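You operate a simulated robot arm through the tools that you are given. There is no shell and no other tool.

Carry out the task below with a simulated two-armed robot. There is one attempt and no reset: what you move stays moved.

## Task
Back off nuts 3 and 4 with the ratchet until they are loose.
Fine: its knob to OFF for that and back to ON; lay it on its mat; nuts 1 and 2 stay tight. Set down upright: ratchet.

Only the result counts: the job must be done as asked and must still hold three seconds after the hand-in. Knocking over, shifting, dropping, spilling or breaking anything else fails it.

## Robot
Two 7-joint arms with fingered hands on one trunk that stands fixed in place. Base frame: the origin is at the foot of the trunk, x ahead of it, y to its left, z up. Units: m, degrees, N and s.
The left shoulder is at [0.056, 0.158, 1.194], the right one opposite. With the tool pointing down near the work surface each hand reaches from about 0.4 to 0.84 m from the base axis, measured 20 degrees to its own side. Payload 4 kg a hand.
The TCP of each hand is the grasp point between the finger pads, 0.03 m short of the fingertips. In the tool frame z runs along the fingers and y along their closing line. Largest opening 0.104 m; the body of the gripper starts 0.035 m behind the TCP. The gripper is a hand of 4 fingers: y runs from the thumb to the fingers, the wrist lies at [-0.015, -0.104, -0.178] in the tool frame.
Orientation is told as [roll, pitch, yaw] about the base's x, y, z axes, in that order, counted from this pose: with the fingers straight down and the wrist toward the robot, the tool's x, y and z point along [0, 1, 0], [1, 0, 0] and [0, 0, -1] of the base frame.

## Interface
- The arms move only by the tool nudge_tool. It takes "left_moves", "right_moves" or both (then of equal length, played together; a hand with none holds still); each is text: rows parted by semicolons, each of 6 numbers parted by spaces: the shift along the tool's x, y, z in m, then the turn, a rotation vector about the tool's x, y, z in degrees. In form: x y z wx wy wz; .... A call has 1 to 20 rows; each row shifts and turns the commanded pose from where the row before left it, along the tool's axes as they then stand. Each row takes 0.2 s and may step no farther than 0.05 m and 8.6 degrees from the row before; otherwise, the whole call is refused. A pose out of reach is approached as far as the arm can. The call stops where the force on the tool passes 40 N (or 10 N more than at its start, if that is more) or the arm is blocked; 0.2 s more then pass. In this call time passes only in rows, and 0.2 s behind the last. The reply holds the time, the measured pose of the TCP, the force on the tool along the base axes, the opening and the grip force, in the units named above and with some noise, with the torque about the TCP (base axes, N m) and any sound that the robot's microphone picked up, and new pictures: "pictures" is both (left out), scene, wrist or none (wrist: the cameras of the hands that moved).
- Cameras (640 x 400 px; columns grow to the right, rows downward): "scene" is now at [0.1364, -0.0337, 1.3849]; the picture's right is [-0.34, -0.94, 0.00], its down [-0.39, 0.14, -0.91] and it looks along [0.85, -0.32, -0.41] (base axes); focal length 266 px, centre (320, 200). "left" rides on the left gripper at [-0.061, -0.092, -0.13] in its tool frame; the picture's right is [-0.81, -0.28, 0.52], its down [0.53, -0.71, 0.45] and it looks along [0.24, 0.64, 0.72] (tool axes); focal length 275 px, centre (320, 200). "right" rides on the right gripper at [0.061, -0.092, -0.13] in its tool frame; the picture's right is [-0.81, 0.28, -0.52], its down [-0.53, -0.71, 0.45] and it looks along [-0.24, 0.64, 0.72] (tool axes); focal length 275 px, centre (320, 200). There is no depth. A picture from a camera that has moved, and an enlarged one, comes with that camera's place and axes in the base frame and with its lens.
- slide_trunk(by): slides the trunk up (or, below 0, down) by that many m; the arms and the scene camera ride with it, the base frame stays. It gives what a move gives, with no picture.
- curl_fingers(index, middle, ring, thumb_bend, thumb_turn, hand): sets how far each is bent, from 0 (flat) to 1 (curled in); at 0.3 the hand is open as for a grip, at 0.7 the pads meet at the TCP. One left out holds its place. A second passes; each finger stops where it meets its share of the squeeze, and holds until it gets a number again. It is the only way to open and close the hand. It gives what a move gives, with no picture; readings hold the bend of each and the force on the fingers (four entries, about 0 where the hand has none), thumb and palm. thumb_turn goes from beside the hand (0) to across from the fingers (1), as for a grip.
- turn_head(pan, tilt): turns the head with the scene camera to pan (to the left, within 80 degrees either way) and tilt (down, from -29 to 69), counted from straight ahead of the robot. It gives what a move gives, and a new picture of the scene camera.
- inspect(camera, box): a new picture of the part [left, top, right, bottom] of that camera's present view, enlarged. The clock stands still meanwhile.
- finish_job(): hands the job in; it is judged then, once.

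Places have to be worked out from the pictures, the camera data and where the tool is seen. Open the grippers and draw the arms clear of the work before you hand the job in, unless the task says otherwise.

The tools are called as name(argument=value, ...) on one line, values as JSON. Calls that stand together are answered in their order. nudge_tool: Moves the arms, as the interface text tells. Its arguments: {"type":"object","properties":{"left_moves":{"type":"string"},"right_moves":{"type":"string"},"pictures":{"type":"string","enum":["both","scene","wrist","none"]}},"required":[]} The other tools are called the same way: slide_trunk (by) slides the trunk up or down; curl_fingers (index, middle, ring, thumb_bend, thumb_turn, hand) moves the fingers one by one; turn_head (pan, tilt) turns the head that bears the scene camera; inspect (camera, box) takes an enlarged picture of a part of a camera's view; finish_job () hands the job in.

At the start:

```text
time: 0.0
left_ee_pos: [0.5223, -0.0272, 1.2785]
left_orientation: [-0.1, 0.0, 0.0]
left_force: [-0.3, -0.3, 0.0]
left_wrist_torque: [0.04, -0.02, 0.02]
left_gripper_width: 0.1037
left_finger_force: 0.0
left_shape: jaw
left_bend: [0.3, 0.3, 0.3, 0.3, 0.98]
left_finger forces: [0.0, 0.0, 0.0, 0.1, 0.0, 0.0]
right_ee_pos: [0.3773, -0.3062, 1.2329]
right_orientation: [0.0, 0.0, 0.0]
right_force: [-0.4, 0.2, 0.4]
right_wrist_torque: [0.02, -0.03, -0.01]
right_gripper_width: 0.1037
right_finger_force: 0.1
right_shape: jaw
right_bend: [0.3, 0.3, 0.3, 0.3, 0.98]
right_finger forces: [0.0, 0.1, 0.0, 0.1, 0.0, 0.0]
trunk travel left (down, up): [-0.4, 0.107]
head pan, tilt: [-20.1, 23.8]
```

scene: 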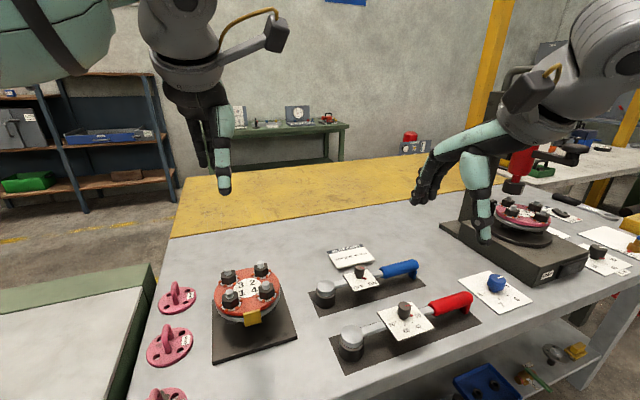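
right: 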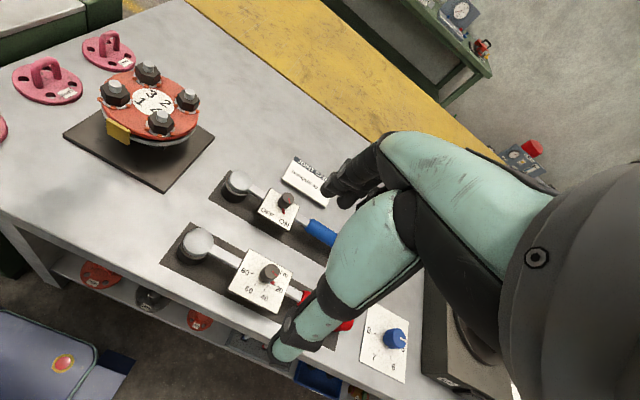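
left: 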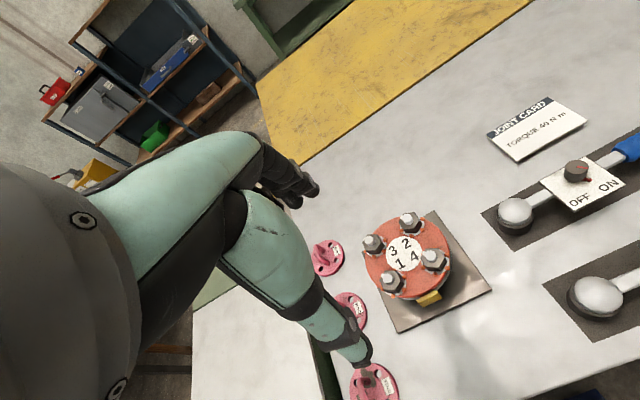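

I start by looking closer at the fixture, the two wrenches and the cards before moving anything.

inspect(camera="scene", box=[140, 230, 320, 400])

inspect(camera="scene", box=[290, 230, 490, 380])

inspect(camera="left", box=[300, 180, 520, 400])

inspect(camera="left", box=[460, 80, 640, 320])

inspect(camera="right", box=[150, 140, 420, 390])

inspect(camera="scene", box=[430, 130, 640, 320])

```text
2.35 times, centred on (230, 315) of scene
camera zoom: at [0.1364, -0.0337, 1.3849], right [-0.34, -0.94, 0.0], down [-0.39, 0.14, -0.91], along [0.85, -0.32, -0.41], focal length 625 px, centre (532, -71)
```

zoom: 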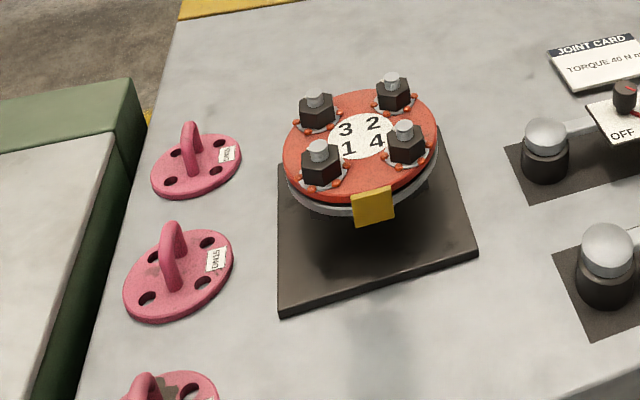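

```text
2.67 times, centred on (390, 305) of scene
camera zoom: at [0.1364, -0.0337, 1.3849], right [-0.34, -0.94, 0.0], down [-0.39, 0.14, -0.91], along [0.85, -0.32, -0.41], focal length 709 px, centre (133, -80)
```

zoom: 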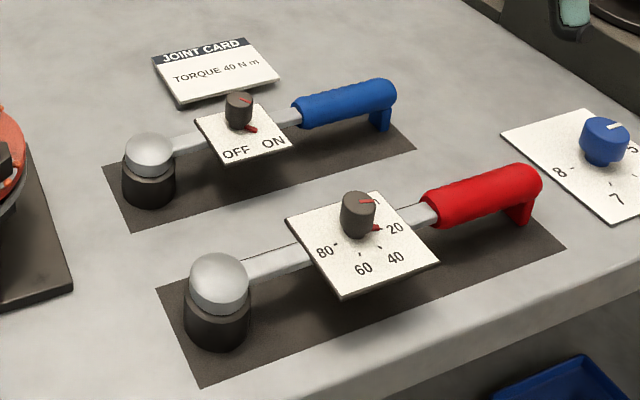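

```text
1.82 times, centred on (410, 290) of left
camera zoom: at [0.431, -0.0876, 1.4088], right [-0.28, -0.81, -0.52], down [-0.71, 0.53, -0.45], along [0.64, 0.24, -0.72], focal length 500 px, centre (156, 36)
```

zoom: 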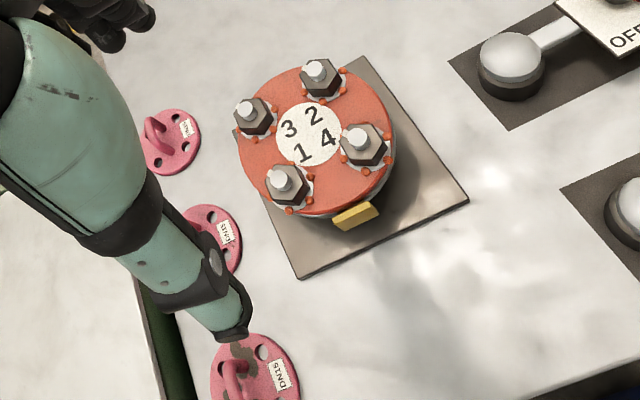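

```text
1.67 times, centred on (550, 200) of left
camera zoom: at [0.431, -0.0876, 1.4088], right [-0.28, -0.81, -0.52], down [-0.71, 0.53, -0.45], along [0.64, 0.24, -0.72], focal length 459 px, centre (-63, 200)
```

zoom: 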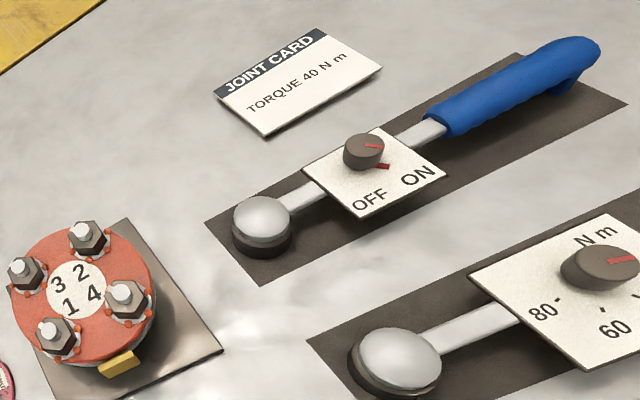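

```text
1.60 times, centred on (285, 265) of right
camera zoom: at [0.2867, -0.2444, 1.3622], right [0.28, -0.81, 0.52], down [-0.71, -0.53, -0.45], along [0.64, -0.24, -0.72], focal length 440 px, centre (376, 96)
```

zoom: 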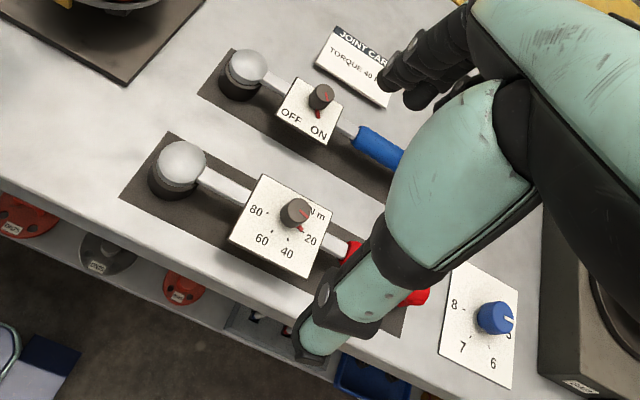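

```text
2.11 times, centred on (535, 225) of scene
camera zoom: at [0.1364, -0.0337, 1.3849], right [-0.34, -0.94, 0.0], down [-0.39, 0.14, -0.91], along [0.85, -0.32, -0.41], focal length 560 px, centre (-133, 147)
```

zoom: 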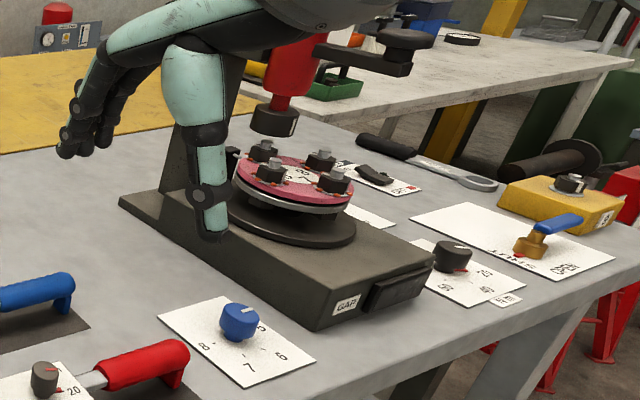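

The blue tool carries the OFF/ON knob, so it should be the ratchet; the red one with the N m scale is the torque wrench. From two cameras I put the knob at about (0.62, -0.325, 0.93), the ratchet head at (0.62, -0.232, 0.91), nut 4 at (0.598, -0.08) and nut 3 at (0.677, -0.005). I bring the right hand above the knob and tilt the head down.

nudge_tool(right_moves="-0.002 0.031 0.021 0 0 0; -0.002 0.031 0.021 0 0 0; -0.002 0.031 0.021 0 0 0; -0.002 0.031 0.021 0 0 0; -0.002 0.031 0.021 0 0 0; -0.002 0.031 0.021 0 0 0; -0.002 0.031 0.021 0 0 0", pictures="wrist")

turn_head(pan=-22, tilt=42)

```text
time: 1.6
left_ee_pos: [0.5089, -0.0272, 1.2838]
left_orientation: [0.1, -0.5, 0.0]
left_force: [0.9, 0.8, 0.4]
left_wrist_torque: [-0.01, -0.01, 0.02]
left_gripper_width: 0.1038
left_finger_force: 0.2
left_shape: jaw
left_bend: [0.3, 0.3, 0.3, 0.3, 0.98]
left_finger forces: [0.0, 0.0, 0.0, 0.1, 0.1, 0.0]
right_ee_pos: [0.5834, -0.3175, 1.0925]
right_orientation: [0.0, -0.6, 0.0]
right_force: [-0.5, -0.2, 0.4]
right_wrist_torque: [0.02, -0.02, -0.01]
right_gripper_width: 0.1042
right_finger_force: 0.0
right_shape: jaw
right_bend: [0.3, 0.3, 0.3, 0.3, 0.98]
right_finger forces: [0.0, 0.1, 0.1, 0.0, 0.1, 0.0]
trunk travel left (down, up): [-0.4, 0.107]
head pan, tilt: [-20.1, 23.8]
camera right: at [0.4907, -0.2575, 1.2204], right [0.27, -0.81, 0.52], down [-0.71, -0.53, -0.46], along [0.65, -0.24, -0.72], focal length 275 px, centre (320, 200)
```

right: 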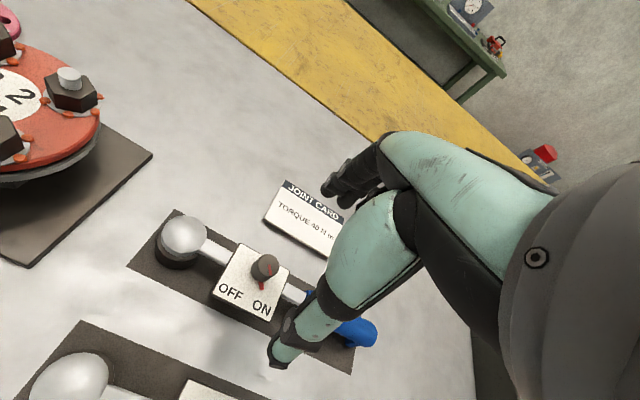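

```text
time: 2.4
left_ee_pos: [0.5061, -0.0274, 1.2855]
left_orientation: [0.1, -0.7, 0.0]
left_force: [0.3, -0.4, 0.8]
left_wrist_torque: [0.02, 0.0, 0.01]
left_gripper_width: 0.1037
left_finger_force: 0.0
left_shape: jaw
left_bend: [0.3, 0.3, 0.3, 0.3, 0.98]
left_finger forces: [0.0, 0.0, 0.0, 0.0, 0.0, 0.1]
right_ee_pos: [0.5807, -0.3187, 1.0938]
right_orientation: [0.0, -0.6, 0.1]
right_force: [0.0, 0.5, 0.1]
right_wrist_torque: [0.03, 0.0, 0.02]
right_gripper_width: 0.1038
right_finger_force: 0.1
right_shape: jaw
right_bend: [0.3, 0.3, 0.3, 0.3, 0.98]
right_finger forces: [0.1, 0.1, 0.0, 0.1, 0.0, 0.0]
trunk travel left (down, up): [-0.4, 0.107]
head pan, tilt: [-22.0, 42.0]
camera scene: at [0.1269, -0.0332, 1.3569], right [-0.37, -0.93, 0.01], down [-0.63, 0.25, -0.74], along [0.68, -0.28, -0.68], focal length 266 px, centre (320, 200)
```

scene: 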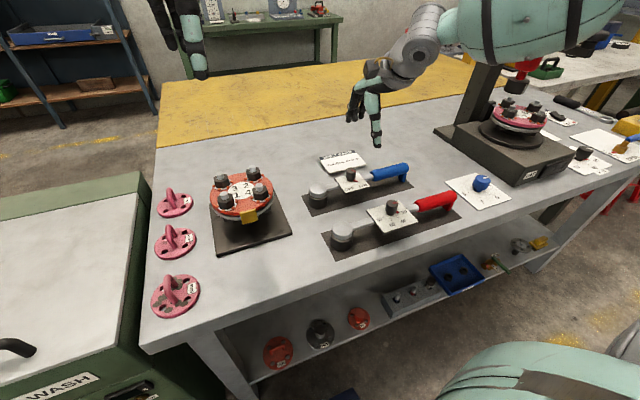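

The hand is about 3.5 cm short of the knob in x, 16 cm above. I take enlarged views of the ratchet to see the knob's mark and of the flange.

inspect(camera="right", box=[130, 180, 390, 380])

inspect(camera="scene", box=[290, 130, 470, 260])

inspect(camera="scene", box=[190, 150, 310, 260])

inspect(camera="right", box=[0, 0, 170, 270])

```text
2.00 times, centred on (260, 280) of right
camera zoom: at [0.4885, -0.2576, 1.2221], right [0.27, -0.81, 0.52], down [-0.71, -0.53, -0.46], along [0.65, -0.24, -0.72], focal length 551 px, centre (440, 40)
```

zoom: 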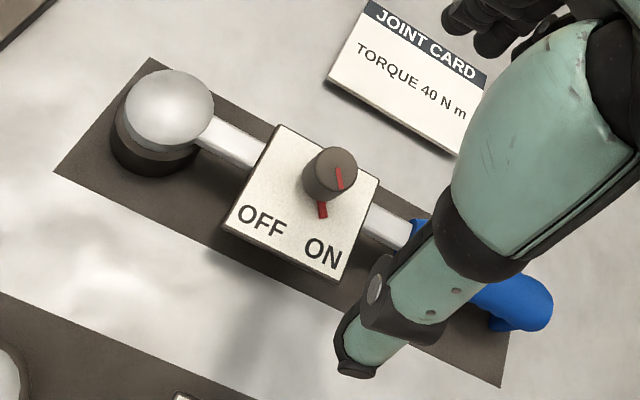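

```text
3.08 times, centred on (380, 195) of scene
camera zoom: at [0.1269, -0.0332, 1.3569], right [-0.37, -0.93, 0.01], down [-0.63, 0.25, -0.74], along [0.68, -0.28, -0.68], focal length 818 px, centre (135, 215)
```

zoom: 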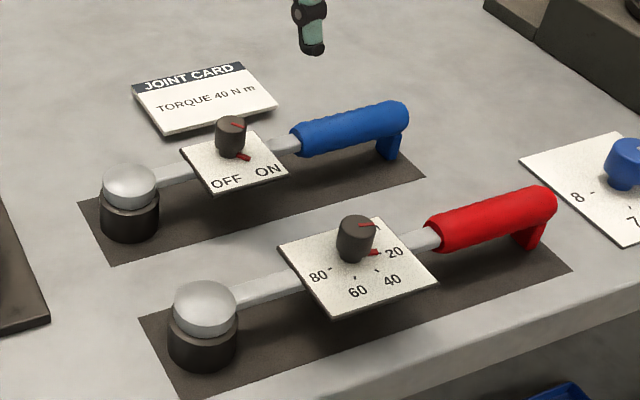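

```text
3.64 times, centred on (250, 205) of scene
camera zoom: at [0.1269, -0.0332, 1.3569], right [-0.37, -0.93, 0.01], down [-0.63, 0.25, -0.74], along [0.68, -0.28, -0.68], focal length 966 px, centre (574, 182)
```

zoom: 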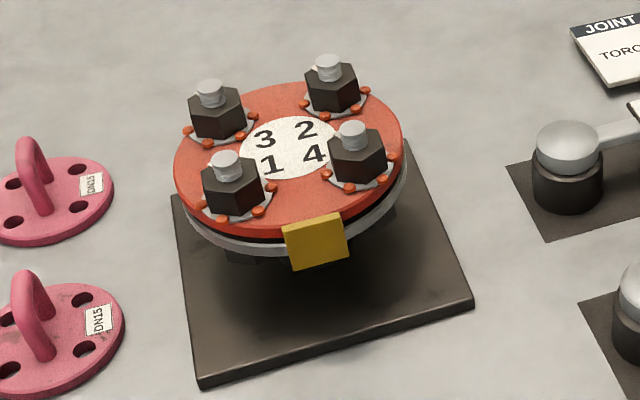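

```text
1.48 times, centred on (85, 135) of right
camera zoom: at [0.4885, -0.2576, 1.2221], right [0.27, -0.81, 0.52], down [-0.71, -0.53, -0.46], along [0.65, -0.24, -0.72], focal length 408 px, centre (668, 296)
```

zoom: 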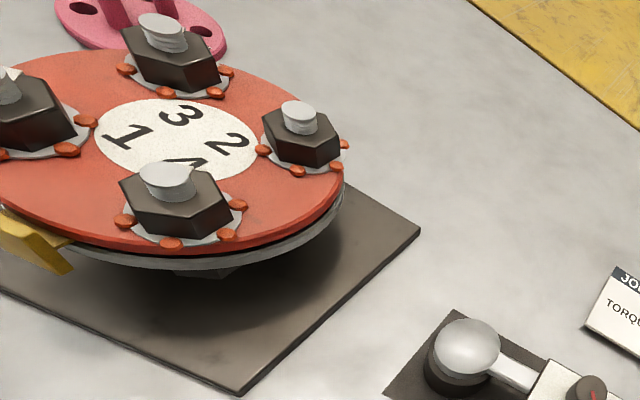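

The red mark points at ON; OFF lies clockwise as seen from above, by about 80-90°. I yaw the hand about +50° over the knob first, so that it can then turn clockwise, and check how the body sway settles.

nudge_tool(right_moves="-0.003 0.02 0 0 0 0; -0.003 0.02 0 0 0 0; 0 0 0 0 0 -8.4; 0 0 0 0 0 -8.4; 0 0 0 0 0 -8.4; 0 0 0 0 0 -8.4; 0 0 0 0 0 -8.4; 0 0 0 0 0 -8; 0 0 0.02 0 0 0; 0 0 0.02 0 0 0; 0 0 0.02 0 0 0")

inspect(camera="scene", box=[290, 80, 470, 210])

```text
time: 4.8
left_ee_pos: [0.5069, -0.0265, 1.2844]
left_orientation: [0.2, -0.7, 0.0]
left_force: [-0.3, 0.0, -0.4]
left_wrist_torque: [-0.01, -0.02, -0.01]
left_gripper_width: 0.1039
left_finger_force: 0.1
left_shape: jaw
left_bend: [0.3, 0.3, 0.3, 0.3, 0.98]
left_finger forces: [0.0, 0.1, 0.1, 0.0, 0.0, 0.0]
right_ee_pos: [0.625, -0.3263, 1.0332]
right_orientation: [-0.5, -0.6, 50.1]
right_force: [-1.0, -0.5, -0.3]
right_wrist_torque: [0.0, -0.01, -0.03]
right_gripper_width: 0.1042
right_finger_force: 0.0
right_shape: jaw
right_bend: [0.3, 0.3, 0.3, 0.3, 0.98]
right_finger forces: [0.0, 0.0, 0.0, 0.0, 0.0, 0.0]
trunk travel left (down, up): [-0.4, 0.107]
head pan, tilt: [-22.0, 42.0]
camera scene: at [0.1278, -0.0332, 1.3567], right [-0.37, -0.93, 0.01], down [-0.63, 0.25, -0.73], along [0.68, -0.28, -0.68], focal length 266 px, centre (320, 200)
camera right: at [0.5187, -0.3569, 1.1605], right [0.79, -0.31, 0.53], down [-0.04, -0.89, -0.46], along [0.61, 0.34, -0.72], focal length 275 px, centre (320, 200)
```

scene: 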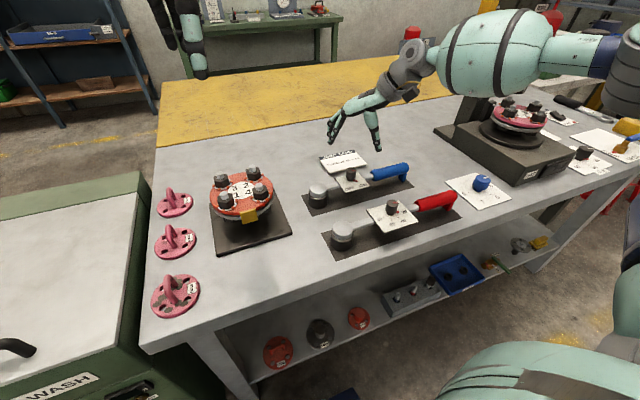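
right: 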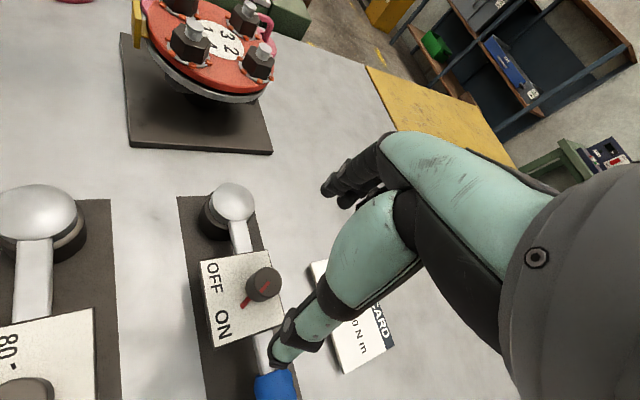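

```text
3.08 times, centred on (380, 145) of scene
camera zoom: at [0.1278, -0.0332, 1.3567], right [-0.37, -0.93, 0.01], down [-0.63, 0.25, -0.73], along [0.68, -0.28, -0.68], focal length 818 px, centre (135, 369)
```

zoom: 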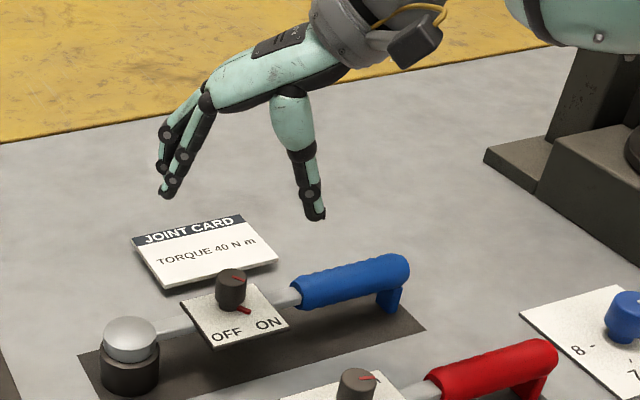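

The hand is centred over the knob (0.624, -0.325). I lower it about 8.5 cm so the fingertips straddle the knob just above the card.

nudge_tool(right_moves="0 0 0.022 0 0 0; 0 0 0.022 0 0 0; 0 0 0.022 0 0 0; 0 0 0.017 0 0 0")

inspect(camera="scene", box=[290, 100, 430, 220])

inspect(camera="right", box=[180, 120, 420, 360])

```text
time: 5.8
left_ee_pos: [0.5075, -0.0264, 1.2855]
left_orientation: [0.0, -0.7, 0.0]
left_force: [1.0, 1.1, -0.2]
left_wrist_torque: [0.01, 0.01, -0.01]
left_gripper_width: 0.104
left_finger_force: 0.1
left_shape: jaw
left_bend: [0.3, 0.3, 0.3, 0.3, 0.98]
left_finger forces: [0.0, 0.0, 0.0, 0.0, 0.0, 0.1]
right_ee_pos: [0.624, -0.326, 0.9479]
right_orientation: [-0.5, -0.6, 49.9]
right_force: [0.4, 0.6, 0.1]
right_wrist_torque: [0.01, 0.01, -0.02]
right_gripper_width: 0.1038
right_finger_force: 0.0
right_shape: jaw
right_bend: [0.3, 0.3, 0.3, 0.3, 0.98]
right_finger forces: [0.1, 0.0, 0.1, 0.0, 0.0, 0.1]
trunk travel left (down, up): [-0.4, 0.107]
head pan, tilt: [-22.0, 42.0]
camera scene: at [0.1277, -0.033, 1.3567], right [-0.37, -0.93, 0.01], down [-0.63, 0.25, -0.73], along [0.68, -0.28, -0.68], focal length 266 px, centre (320, 200)
camera right: at [0.517, -0.3568, 1.0753], right [0.79, -0.31, 0.53], down [-0.04, -0.89, -0.46], along [0.61, 0.34, -0.72], focal length 275 px, centre (320, 200)
```

scene: 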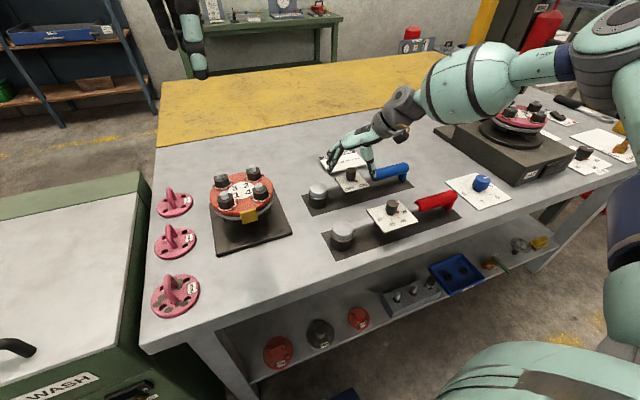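
right: 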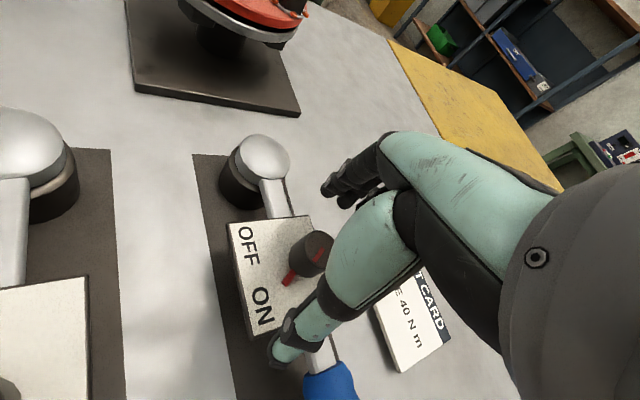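

```text
3.33 times, centred on (360, 160) of scene
camera zoom: at [0.1277, -0.033, 1.3567], right [-0.37, -0.93, 0.01], down [-0.63, 0.25, -0.73], along [0.68, -0.28, -0.68], focal length 886 px, centre (187, 333)
```

zoom: 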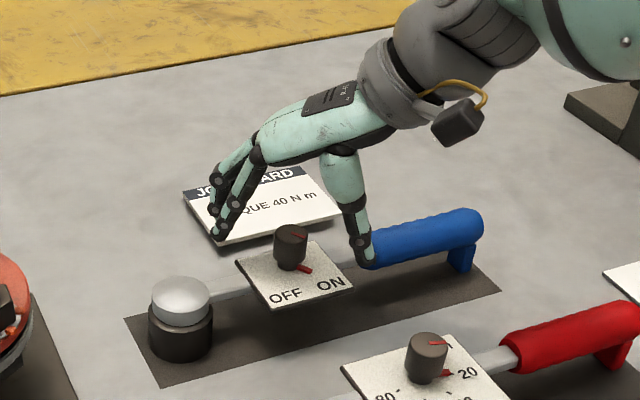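

```text
1.67 times, centred on (300, 240) of right
camera zoom: at [0.517, -0.3568, 1.0753], right [0.79, -0.31, 0.53], down [-0.04, -0.89, -0.46], along [0.61, 0.34, -0.72], focal length 459 px, centre (353, 133)
```

zoom: 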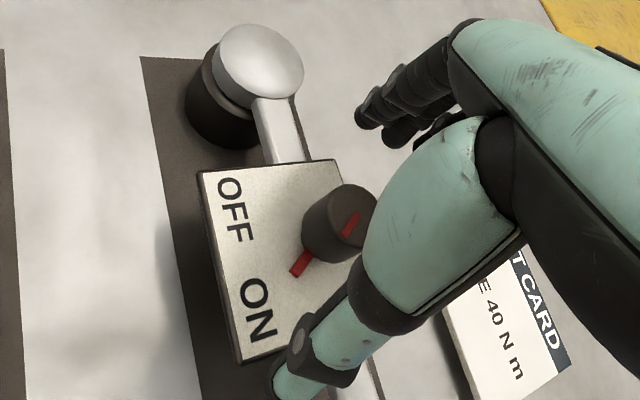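

The thumb and fingers straddle the knob with no contact. I go down another 6 mm and close the thumb and middle finger on it, the outer fingers less.

nudge_tool(right_moves="0 -0.003 0.006 0 0 0", pictures="none")

curl_fingers(hand="right", index=0.5, middle=0.68, ring=0.5, thumb_bend=0.68)

inspect(camera="scene", box=[300, 130, 420, 220])

inspect(camera="right", box=[180, 120, 420, 360])

```text
time: 6.2
left_ee_pos: [0.5073, -0.0273, 1.2862]
left_orientation: [0.2, -0.7, 0.0]
left_force: [-0.2, -0.4, -0.5]
left_wrist_torque: [0.0, -0.02, 0.02]
left_gripper_width: 0.104
left_finger_force: 0.0
left_shape: jaw
left_bend: [0.3, 0.3, 0.3, 0.3, 0.98]
left_finger forces: [0.0, 0.0, 0.1, 0.1, 0.0, 0.1]
right_ee_pos: [0.6213, -0.3275, 0.9439]
right_orientation: [-0.5, -0.6, 50.1]
right_force: [0.4, -0.1, -0.7]
right_wrist_torque: [0.02, 0.04, 0.0]
right_gripper_width: 0.1037
right_finger_force: 0.0
right_shape: jaw
right_bend: [0.3, 0.3, 0.3, 0.3, 0.98]
right_finger forces: [0.0, 0.0, 0.0, 0.0, 0.0, 0.0]
trunk travel left (down, up): [-0.4, 0.107]
head pan, tilt: [-22.0, 42.0]
```

```text
time: 7.2
left_ee_pos: [0.5071, -0.0261, 1.2852]
left_orientation: [0.0, -0.7, -0.1]
left_force: [0.3, -0.2, -0.8]
left_wrist_torque: [-0.03, 0.03, 0.02]
left_gripper_width: 0.104
left_finger_force: 0.0
left_shape: jaw
left_bend: [0.3, 0.3, 0.3, 0.3, 0.98]
left_finger forces: [0.1, 0.0, 0.0, 0.1, 0.0, 0.1]
right_ee_pos: [0.6216, -0.3286, 0.9429]
right_orientation: [-0.5, -0.5, 50.1]
right_force: [2.4, 1.0, 1.1]
right_wrist_torque: [0.05, -0.1, 0.02]
right_gripper_width: 0.0335
right_finger_force: 3.5
right_shape: fingers
right_bend: [0.5, 0.63, 0.5, 0.65, 0.97]
right_finger forces: [0.0, 4.5, 0.1, 0.1, 2.5, 0.1]
trunk travel left (down, up): [-0.4, 0.107]
head pan, tilt: [-22.0, 42.0]
```

```text
4.44 times, centred on (360, 175) of scene
camera zoom: at [0.1274, -0.0329, 1.3568], right [-0.37, -0.93, 0.01], down [-0.63, 0.25, -0.73], along [0.68, -0.28, -0.68], focal length 1181 px, centre (142, 311)
```

zoom: 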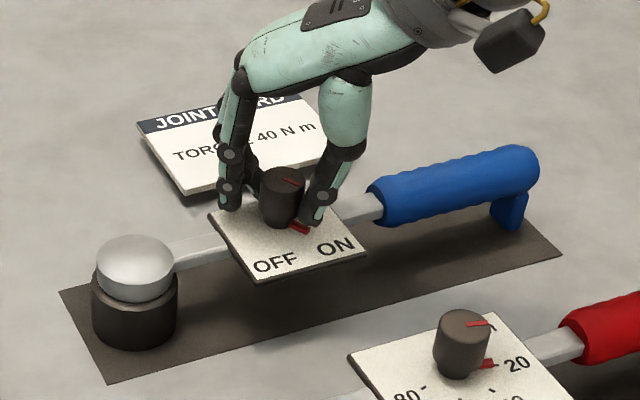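

```text
1.67 times, centred on (300, 240) of right
camera zoom: at [0.5145, -0.3594, 1.0708], right [0.79, -0.31, 0.53], down [-0.04, -0.89, -0.46], along [0.61, 0.34, -0.72], focal length 459 px, centre (353, 133)
```

zoom: 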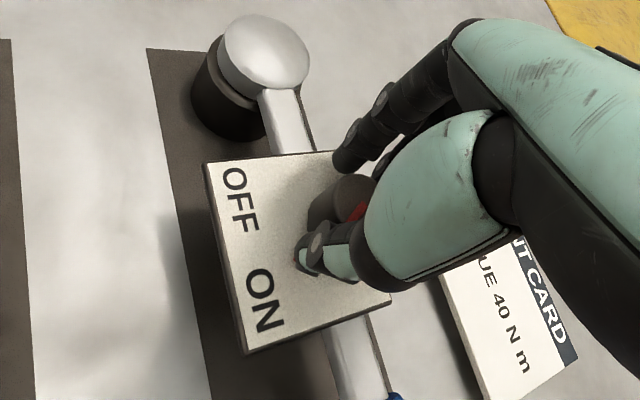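

The knob is held with about 4 N. I turn the hand clockwise (seen from above) in small steps about the knob's axis, checking halfway.

nudge_tool(right_moves="0 0 0 0 0 8; 0 0 0 0 0 8; 0 0 0 0 0 8; 0 0 0 0 0 8; 0 0 0 0 0 8")

inspect(camera="scene", box=[300, 130, 420, 220])

inspect(camera="right", box=[180, 120, 420, 360])

```text
time: 8.4
left_ee_pos: [0.5063, -0.027, 1.285]
left_orientation: [0.1, -0.7, 0.0]
left_force: [-1.0, 0.6, 0.6]
left_wrist_torque: [0.0, -0.02, -0.03]
left_gripper_width: 0.1037
left_finger_force: 0.1
left_shape: jaw
left_bend: [0.3, 0.3, 0.3, 0.3, 0.98]
left_finger forces: [0.0, 0.0, 0.1, 0.0, 0.0, 0.0]
right_ee_pos: [0.6215, -0.3316, 0.944]
right_orientation: [-0.3, -0.2, 14.0]
right_force: [-1.1, 0.5, 0.6]
right_wrist_torque: [0.08, -0.02, 0.0]
right_gripper_width: 0.0331
right_finger_force: 1.8
right_shape: fingers
right_bend: [0.5, 0.66, 0.5, 0.65, 0.97]
right_finger forces: [0.0, 1.7, 0.0, 0.0, 2.4, 0.0]
right hand out of reach, approached as far as the arm can: row 5
trunk travel left (down, up): [-0.4, 0.107]
head pan, tilt: [-22.0, 42.0]
camera scene: at [0.1274, -0.0331, 1.3568], right [-0.37, -0.93, 0.01], down [-0.63, 0.25, -0.73], along [0.68, -0.28, -0.68], focal length 266 px, centre (320, 200)
camera right: at [0.5185, -0.2934, 1.0727], right [0.46, -0.72, 0.52], down [-0.56, -0.69, -0.45], along [0.69, -0.08, -0.72], focal length 275 px, centre (320, 200)
```

scene: 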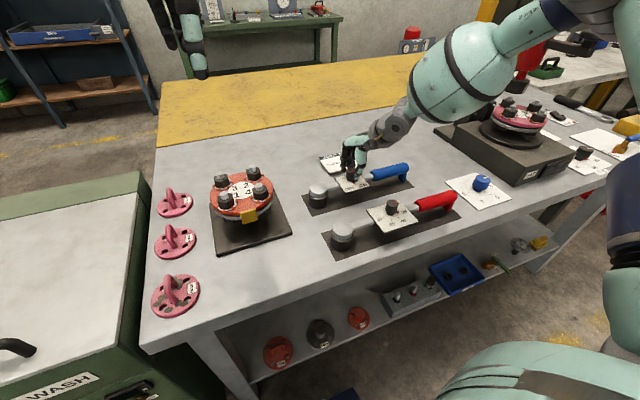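
right: 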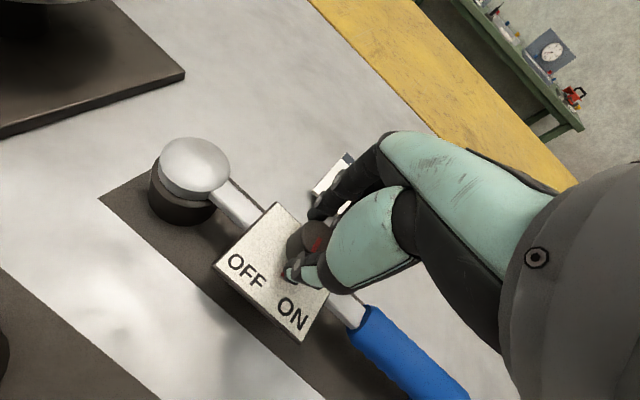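

```text
4.44 times, centred on (360, 175) of scene
camera zoom: at [0.1274, -0.0331, 1.3568], right [-0.37, -0.93, 0.01], down [-0.63, 0.25, -0.73], along [0.68, -0.28, -0.68], focal length 1181 px, centre (142, 311)
```

zoom: 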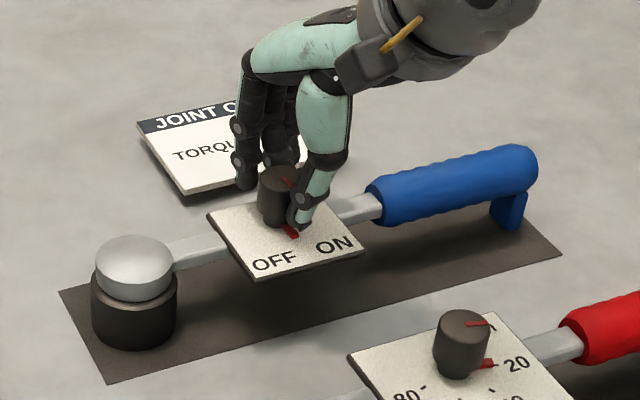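

```text
1.67 times, centred on (300, 240) of right
camera zoom: at [0.5185, -0.2934, 1.0727], right [0.46, -0.72, 0.52], down [-0.56, -0.69, -0.45], along [0.69, -0.08, -0.72], focal length 459 px, centre (353, 133)
```

zoom: 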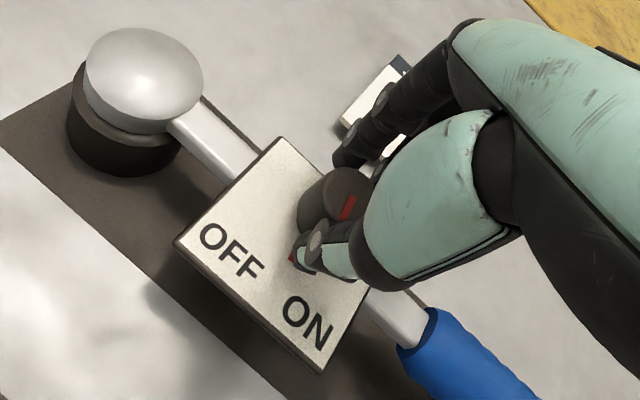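

The knob followed by roughly 36°, but yaw below about 14° is out of the arm's reach here. I open, lift, wind the hand back and re-grip for the rest of the turn.

curl_fingers(hand="right", index=0.4, middle=0.4, ring=0.4, thumb_bend=0.4)

nudge_tool(right_moves="0 0 -0.02 0 0 0; 0 0 -0.02 0 0 0; 0 0 0 0 0 -8; 0 0 0 0 0 -8; 0 0 0 0 0 -8; 0 0 0 0 0 -8; 0 0 0 0 0 -8; 0 0 0 0 0 -8; 0 0 0 0 0 -8; 0 0 0 0 0 -8")

inspect(camera="scene", box=[300, 130, 420, 220])

inspect(camera="right", box=[180, 120, 420, 360])

```text
time: 9.4
left_ee_pos: [0.5072, -0.0269, 1.2849]
left_orientation: [0.1, -0.7, 0.0]
left_force: [-0.5, 0.3, -0.6]
left_wrist_torque: [-0.01, 0.02, 0.01]
left_gripper_width: 0.1039
left_finger_force: 0.0
left_shape: jaw
left_bend: [0.3, 0.3, 0.3, 0.3, 0.98]
left_finger forces: [0.1, 0.0, 0.0, 0.1, 0.1, 0.1]
right_ee_pos: [0.6219, -0.3324, 0.945]
right_orientation: [-0.2, 0.0, 13.9]
right_force: [0.2, -0.2, 0.4]
right_wrist_torque: [-0.02, 0.0, 0.02]
right_gripper_width: 0.0774
right_finger_force: 0.0
right_shape: fingers
right_bend: [0.4, 0.4, 0.4, 0.4, 0.97]
right_finger forces: [0.0, 0.0, 0.1, 0.1, 0.0, 0.0]
trunk travel left (down, up): [-0.4, 0.107]
head pan, tilt: [-22.0, 42.0]
```

```text
time: 11.6
left_ee_pos: [0.5061, -0.0275, 1.286]
left_orientation: [0.1, -0.7, 0.0]
left_force: [-0.3, -0.1, -0.8]
left_wrist_torque: [-0.01, 0.0, -0.01]
left_gripper_width: 0.104
left_finger_force: 0.0
left_shape: jaw
left_bend: [0.3, 0.3, 0.3, 0.3, 0.98]
left_finger forces: [0.0, 0.0, 0.0, 0.0, 0.0, 0.0]
right_ee_pos: [0.6053, -0.3237, 0.9941]
right_orientation: [-0.5, 0.1, 78.0]
right_force: [0.3, -0.6, 0.9]
right_wrist_torque: [0.03, 0.01, 0.0]
right_gripper_width: 0.0777
right_finger_force: 0.1
right_shape: fingers
right_bend: [0.4, 0.4, 0.4, 0.4, 0.97]
right_finger forces: [0.1, 0.0, 0.1, 0.1, 0.1, 0.1]
right hand out of reach, approached as far as the arm can: row 9, 10
trunk travel left (down, up): [-0.4, 0.107]
head pan, tilt: [-22.0, 42.0]
camera scene: at [0.1266, -0.0332, 1.3568], right [-0.37, -0.93, 0.0], down [-0.63, 0.25, -0.73], along [0.68, -0.28, -0.68], focal length 266 px, centre (320, 200)
camera right: at [0.5262, -0.401, 1.1235], right [0.85, 0.1, 0.52], down [0.38, -0.81, -0.45], along [0.38, 0.58, -0.72], focal length 275 px, centre (320, 200)
```

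scene: 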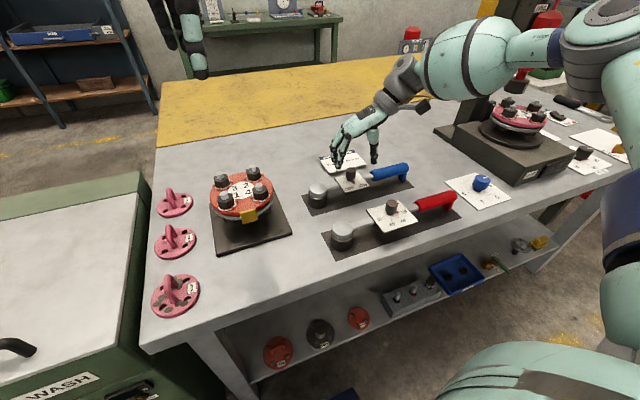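
right: 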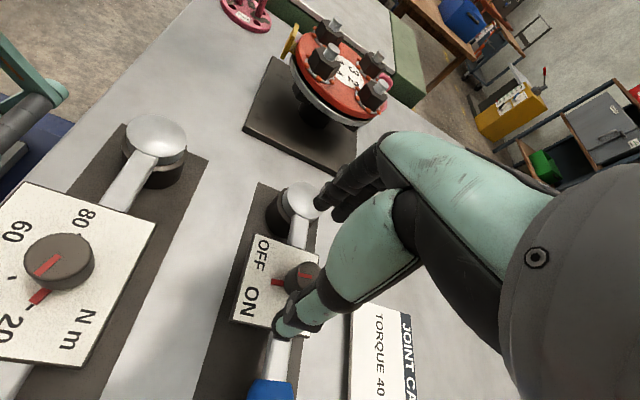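

```text
4.44 times, centred on (360, 175) of scene
camera zoom: at [0.1266, -0.0332, 1.3568], right [-0.37, -0.93, 0.0], down [-0.63, 0.25, -0.73], along [0.68, -0.28, -0.68], focal length 1181 px, centre (142, 311)
```

zoom: 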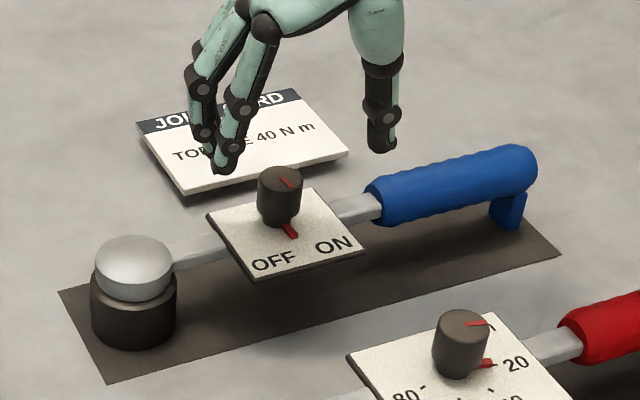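

```text
1.67 times, centred on (300, 240) of right
camera zoom: at [0.5262, -0.401, 1.1235], right [0.85, 0.1, 0.52], down [0.38, -0.81, -0.45], along [0.38, 0.58, -0.72], focal length 459 px, centre (353, 133)
```

zoom: 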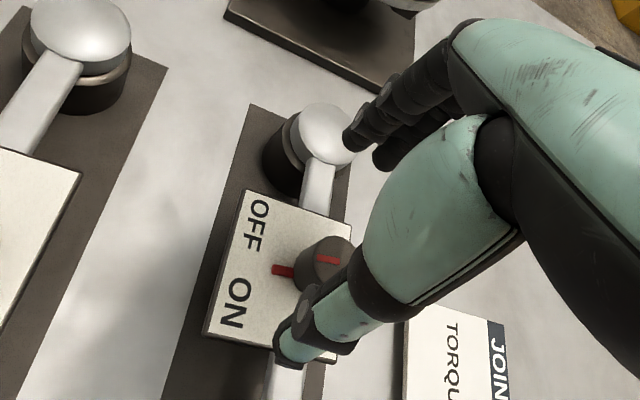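

The knob now points halfway between ON and OFF. I come back to a reachable yaw of about 68° and re-centre over the knob.

nudge_tool(right_moves="0 0 0 0 0 8; 0 0 0 0 0 4", pictures="wrist")

```text
time: 12.2
left_ee_pos: [0.506, -0.0278, 1.2859]
left_orientation: [0.1, -0.7, 0.0]
left_force: [0.3, -0.8, -0.2]
left_wrist_torque: [-0.01, 0.01, 0.02]
left_gripper_width: 0.1039
left_finger_force: 0.1
left_shape: jaw
left_bend: [0.3, 0.3, 0.3, 0.3, 0.98]
left_finger forces: [0.0, 0.1, 0.0, 0.0, 0.1, 0.0]
right_ee_pos: [0.6054, -0.3254, 0.9965]
right_orientation: [-0.3, 0.0, 66.1]
right_force: [0.8, -0.3, -0.2]
right_wrist_torque: [0.0, -0.01, 0.02]
right_gripper_width: 0.0776
right_finger_force: 0.0
right_shape: fingers
right_bend: [0.4, 0.4, 0.4, 0.4, 0.97]
right_finger forces: [0.1, 0.0, 0.0, 0.0, 0.0, 0.1]
trunk travel left (down, up): [-0.4, 0.107]
head pan, tilt: [-22.0, 42.0]
camera right: at [0.5118, -0.383, 1.1238], right [0.85, -0.08, 0.52], down [0.2, -0.87, -0.45], along [0.49, 0.49, -0.72], focal length 275 px, centre (320, 200)
```

right: 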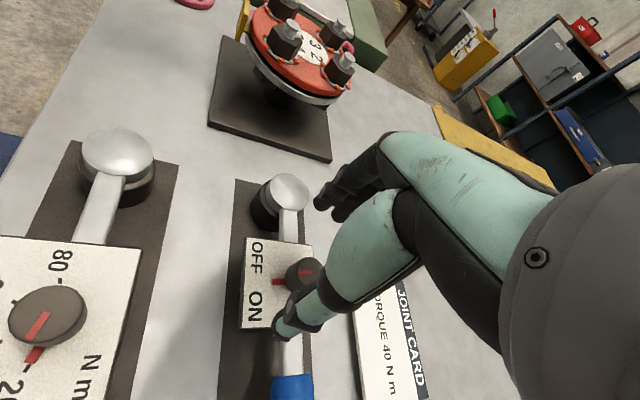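

Knob re-measured at about (0.619, -0.326). I centre, lower, and grip again.

nudge_tool(right_moves="-0.0125 0.005 0 0 0 0; 0 0 0.027 0 0 0; 0 0 0.027 0 0 0", pictures="none")

curl_fingers(hand="right", index=0.5, middle=0.7, ring=0.5, thumb_bend=0.7)

nudge_tool(right_moves="0 0 0 0 0 8; 0 0 0 0 0 8; 0 0 0 0 0 8; 0 0 0 0 0 8; 0 0 0 0 0 8")

inspect(camera="scene", box=[300, 130, 420, 220])

inspect(camera="right", box=[180, 120, 420, 360])

```text
time: 13.0
left_ee_pos: [0.506, -0.0274, 1.2857]
left_orientation: [0.2, -0.7, 0.0]
left_force: [-0.3, -0.5, 1.1]
left_wrist_torque: [-0.01, -0.01, 0.02]
left_gripper_width: 0.1041
left_finger_force: 0.0
left_shape: jaw
left_bend: [0.3, 0.3, 0.3, 0.3, 0.98]
left_finger forces: [0.1, 0.0, 0.0, 0.1, 0.0, 0.0]
right_ee_pos: [0.6003, -0.3236, 0.9543]
right_orientation: [-0.4, 0.2, 65.9]
right_force: [-0.2, -0.2, -0.4]
right_wrist_torque: [-0.01, 0.03, -0.03]
right_gripper_width: 0.0779
right_finger_force: 0.0
right_shape: fingers
right_bend: [0.4, 0.4, 0.4, 0.4, 0.97]
right_finger forces: [0.0, 0.0, 0.0, 0.0, 0.0, 0.0]
right hand out of reach, approached as far as the arm can: row 2, 3
trunk travel left (down, up): [-0.4, 0.107]
head pan, tilt: [-22.0, 42.0]
```

```text
time: 14.0
left_ee_pos: [0.5058, -0.0256, 1.2843]
left_orientation: [-0.1, -0.8, -0.1]
left_force: [-0.2, 0.0, -1.2]
left_wrist_torque: [-0.02, -0.01, -0.01]
left_gripper_width: 0.1039
left_finger_force: 0.1
left_shape: jaw
left_bend: [0.3, 0.3, 0.3, 0.3, 0.98]
left_finger forces: [0.0, 0.0, 0.1, 0.0, 0.0, 0.0]
right_ee_pos: [0.6013, -0.3218, 0.9538]
right_orientation: [-0.4, 0.2, 65.9]
right_force: [-1.7, 2.4, -1.7]
right_wrist_torque: [0.04, 0.06, 0.03]
right_gripper_width: 0.0274
right_finger_force: 0.9
right_shape: fingers
right_bend: [0.5, 0.68, 0.5, 0.7, 0.97]
right_finger forces: [0.1, 2.7, 0.0, 0.0, 0.1, 0.0]
trunk travel left (down, up): [-0.4, 0.107]
head pan, tilt: [-22.0, 42.0]
```

```text
time: 15.2
left_ee_pos: [0.5077, -0.0255, 1.2855]
left_orientation: [0.0, -0.8, 0.0]
left_force: [-0.2, 0.0, 0.0]
left_wrist_torque: [0.01, 0.0, -0.01]
left_gripper_width: 0.1042
left_finger_force: 0.1
left_shape: jaw
left_bend: [0.3, 0.3, 0.3, 0.3, 0.98]
left_finger forces: [0.0, 0.0, 0.0, 0.1, 0.1, 0.1]
right_ee_pos: [0.6025, -0.3207, 0.9522]
right_orientation: [-0.5, -0.1, 25.8]
right_force: [-0.1, 1.4, -0.1]
right_wrist_torque: [0.02, 0.0, 0.04]
right_gripper_width: 0.0274
right_finger_force: 0.8
right_shape: fingers
right_bend: [0.5, 0.69, 0.5, 0.7, 0.97]
right_finger forces: [0.0, 1.3, 0.0, 0.0, 0.1, 0.1]
trunk travel left (down, up): [-0.4, 0.107]
head pan, tilt: [-22.0, 42.0]
camera scene: at [0.1273, -0.0316, 1.3568], right [-0.37, -0.93, 0.01], down [-0.63, 0.25, -0.73], along [0.68, -0.28, -0.68], focal length 266 px, centre (320, 200)
camera right: at [0.4937, -0.3065, 1.0819], right [0.6, -0.61, 0.52], down [-0.41, -0.79, -0.45], along [0.69, 0.06, -0.72], focal length 275 px, centre (320, 200)
```

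scene: 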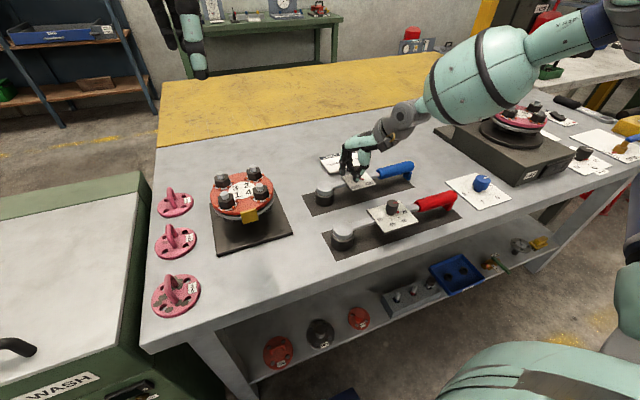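
right: 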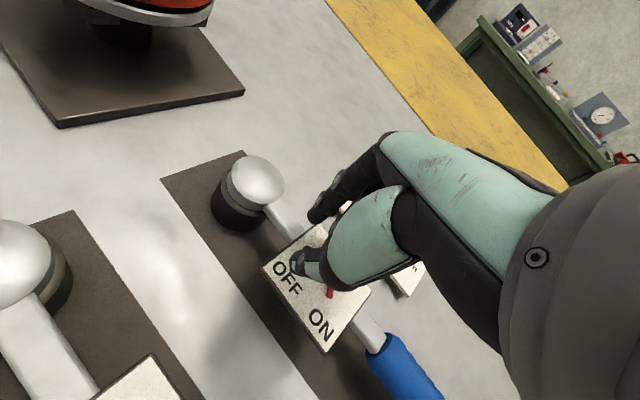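

```text
4.44 times, centred on (360, 175) of scene
camera zoom: at [0.1273, -0.0316, 1.3568], right [-0.37, -0.93, 0.01], down [-0.63, 0.25, -0.73], along [0.68, -0.28, -0.68], focal length 1181 px, centre (142, 311)
```

zoom: 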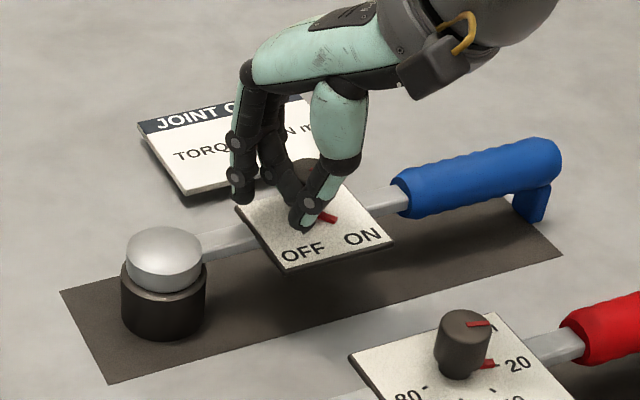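

```text
1.67 times, centred on (300, 240) of right
camera zoom: at [0.4937, -0.3065, 1.0819], right [0.6, -0.61, 0.52], down [-0.41, -0.79, -0.45], along [0.69, 0.06, -0.72], focal length 459 px, centre (353, 133)
```

zoom: 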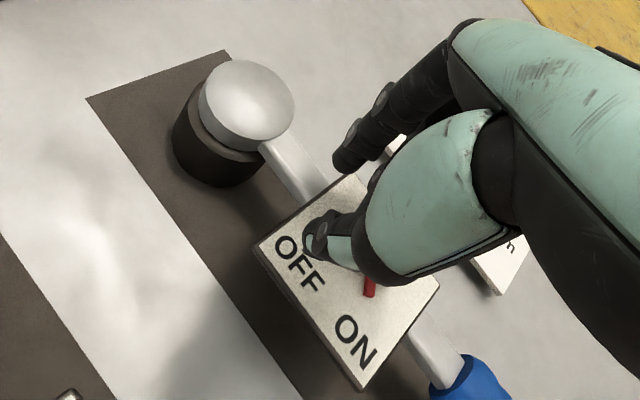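

My re-grip was off: the arm could not reach that yaw and the hand sat 2 cm short, nudging the ratchet about 1 cm. I open, lift clear, and raise the trunk to gain wrist range, then re-measure.

curl_fingers(hand="right", index=0.35, middle=0.35, ring=0.35, thumb_bend=0.35)

nudge_tool(right_moves="0 0 -0.03 0 0 0; 0 0 -0.03 0 0 0; 0 0 -0.03 0 0 0", pictures="wrist")

inspect(camera="scene", box=[300, 130, 420, 220])

slide_trunk(by=0.1)

```text
time: 16.2
left_ee_pos: [0.5063, -0.0273, 1.2854]
left_orientation: [0.0, -0.7, -0.1]
left_force: [0.9, -0.3, 0.7]
left_wrist_torque: [-0.02, -0.01, -0.01]
left_gripper_width: 0.1041
left_finger_force: 0.0
left_shape: jaw
left_bend: [0.3, 0.3, 0.3, 0.3, 0.98]
left_finger forces: [0.0, 0.0, 0.0, 0.1, 0.0, 0.0]
right_ee_pos: [0.6035, -0.3227, 0.9531]
right_orientation: [-0.2, 0.0, 26.0]
right_force: [0.0, 0.4, 0.6]
right_wrist_torque: [0.02, 0.01, 0.01]
right_gripper_width: 0.09
right_finger_force: 0.1
right_shape: fingers
right_bend: [0.35, 0.35, 0.35, 0.35, 0.97]
right_finger forces: [0.0, 0.0, 0.0, 0.1, 0.0, 0.0]
trunk travel left (down, up): [-0.4, 0.107]
head pan, tilt: [-22.0, 42.0]
```

```text
time: 17.0
left_ee_pos: [0.5065, -0.0264, 1.2864]
left_orientation: [0.0, -0.7, 0.0]
left_force: [-0.8, 0.2, -0.2]
left_wrist_torque: [-0.01, 0.01, 0.01]
left_gripper_width: 0.1038
left_finger_force: 0.0
left_shape: jaw
left_bend: [0.3, 0.3, 0.3, 0.3, 0.98]
left_finger forces: [0.0, 0.1, 0.0, 0.1, 0.1, 0.0]
right_ee_pos: [0.6009, -0.3231, 1.043]
right_orientation: [-0.3, -0.2, 25.9]
right_force: [-0.2, 0.2, 0.3]
right_wrist_torque: [0.0, 0.03, -0.03]
right_gripper_width: 0.0903
right_finger_force: 0.1
right_shape: fingers
right_bend: [0.35, 0.35, 0.35, 0.35, 0.97]
right_finger forces: [0.0, 0.0, 0.0, 0.0, 0.0, 0.0]
trunk travel left (down, up): [-0.4, 0.107]
head pan, tilt: [-22.0, 42.0]
camera right: at [0.4911, -0.3093, 1.1724], right [0.6, -0.61, 0.52], down [-0.41, -0.79, -0.46], along [0.69, 0.06, -0.72], focal length 275 px, centre (320, 200)
```

right: 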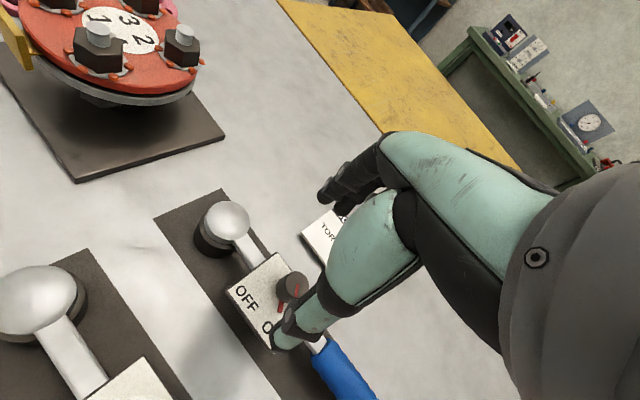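

```text
4.44 times, centred on (360, 175) of scene
camera zoom: at [0.127, -0.0331, 1.3568], right [-0.37, -0.93, 0.01], down [-0.63, 0.25, -0.73], along [0.68, -0.28, -0.68], focal length 1181 px, centre (142, 311)
```

zoom: 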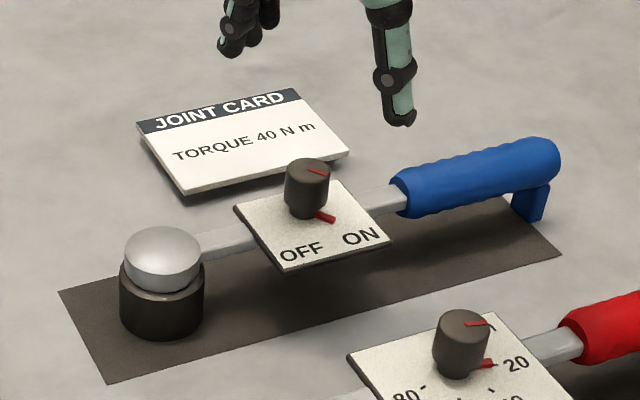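

```text
time: 18.3
left_ee_pos: [0.5073, -0.0261, 1.3848]
left_orientation: [0.1, -0.9, -0.1]
left_force: [0.6, 0.4, 0.0]
left_wrist_torque: [-0.01, 0.01, 0.0]
left_gripper_width: 0.1039
left_finger_force: 0.1
left_shape: jaw
left_bend: [0.3, 0.3, 0.3, 0.3, 0.98]
left_finger forces: [0.0, 0.1, 0.0, 0.1, 0.1, 0.0]
right_ee_pos: [0.6006, -0.3244, 1.1425]
right_orientation: [-0.2, -0.1, 26.1]
right_force: [-0.1, -0.3, -0.1]
right_wrist_torque: [-0.02, -0.06, -0.01]
right_gripper_width: 0.0905
right_finger_force: 0.1
right_shape: fingers
right_bend: [0.35, 0.35, 0.35, 0.35, 0.97]
right_finger forces: [0.0, 0.0, 0.0, 0.0, 0.1, 0.0]
trunk travel left (down, up): [-0.5, 0.007]
head pan, tilt: [-22.0, 42.0]
```

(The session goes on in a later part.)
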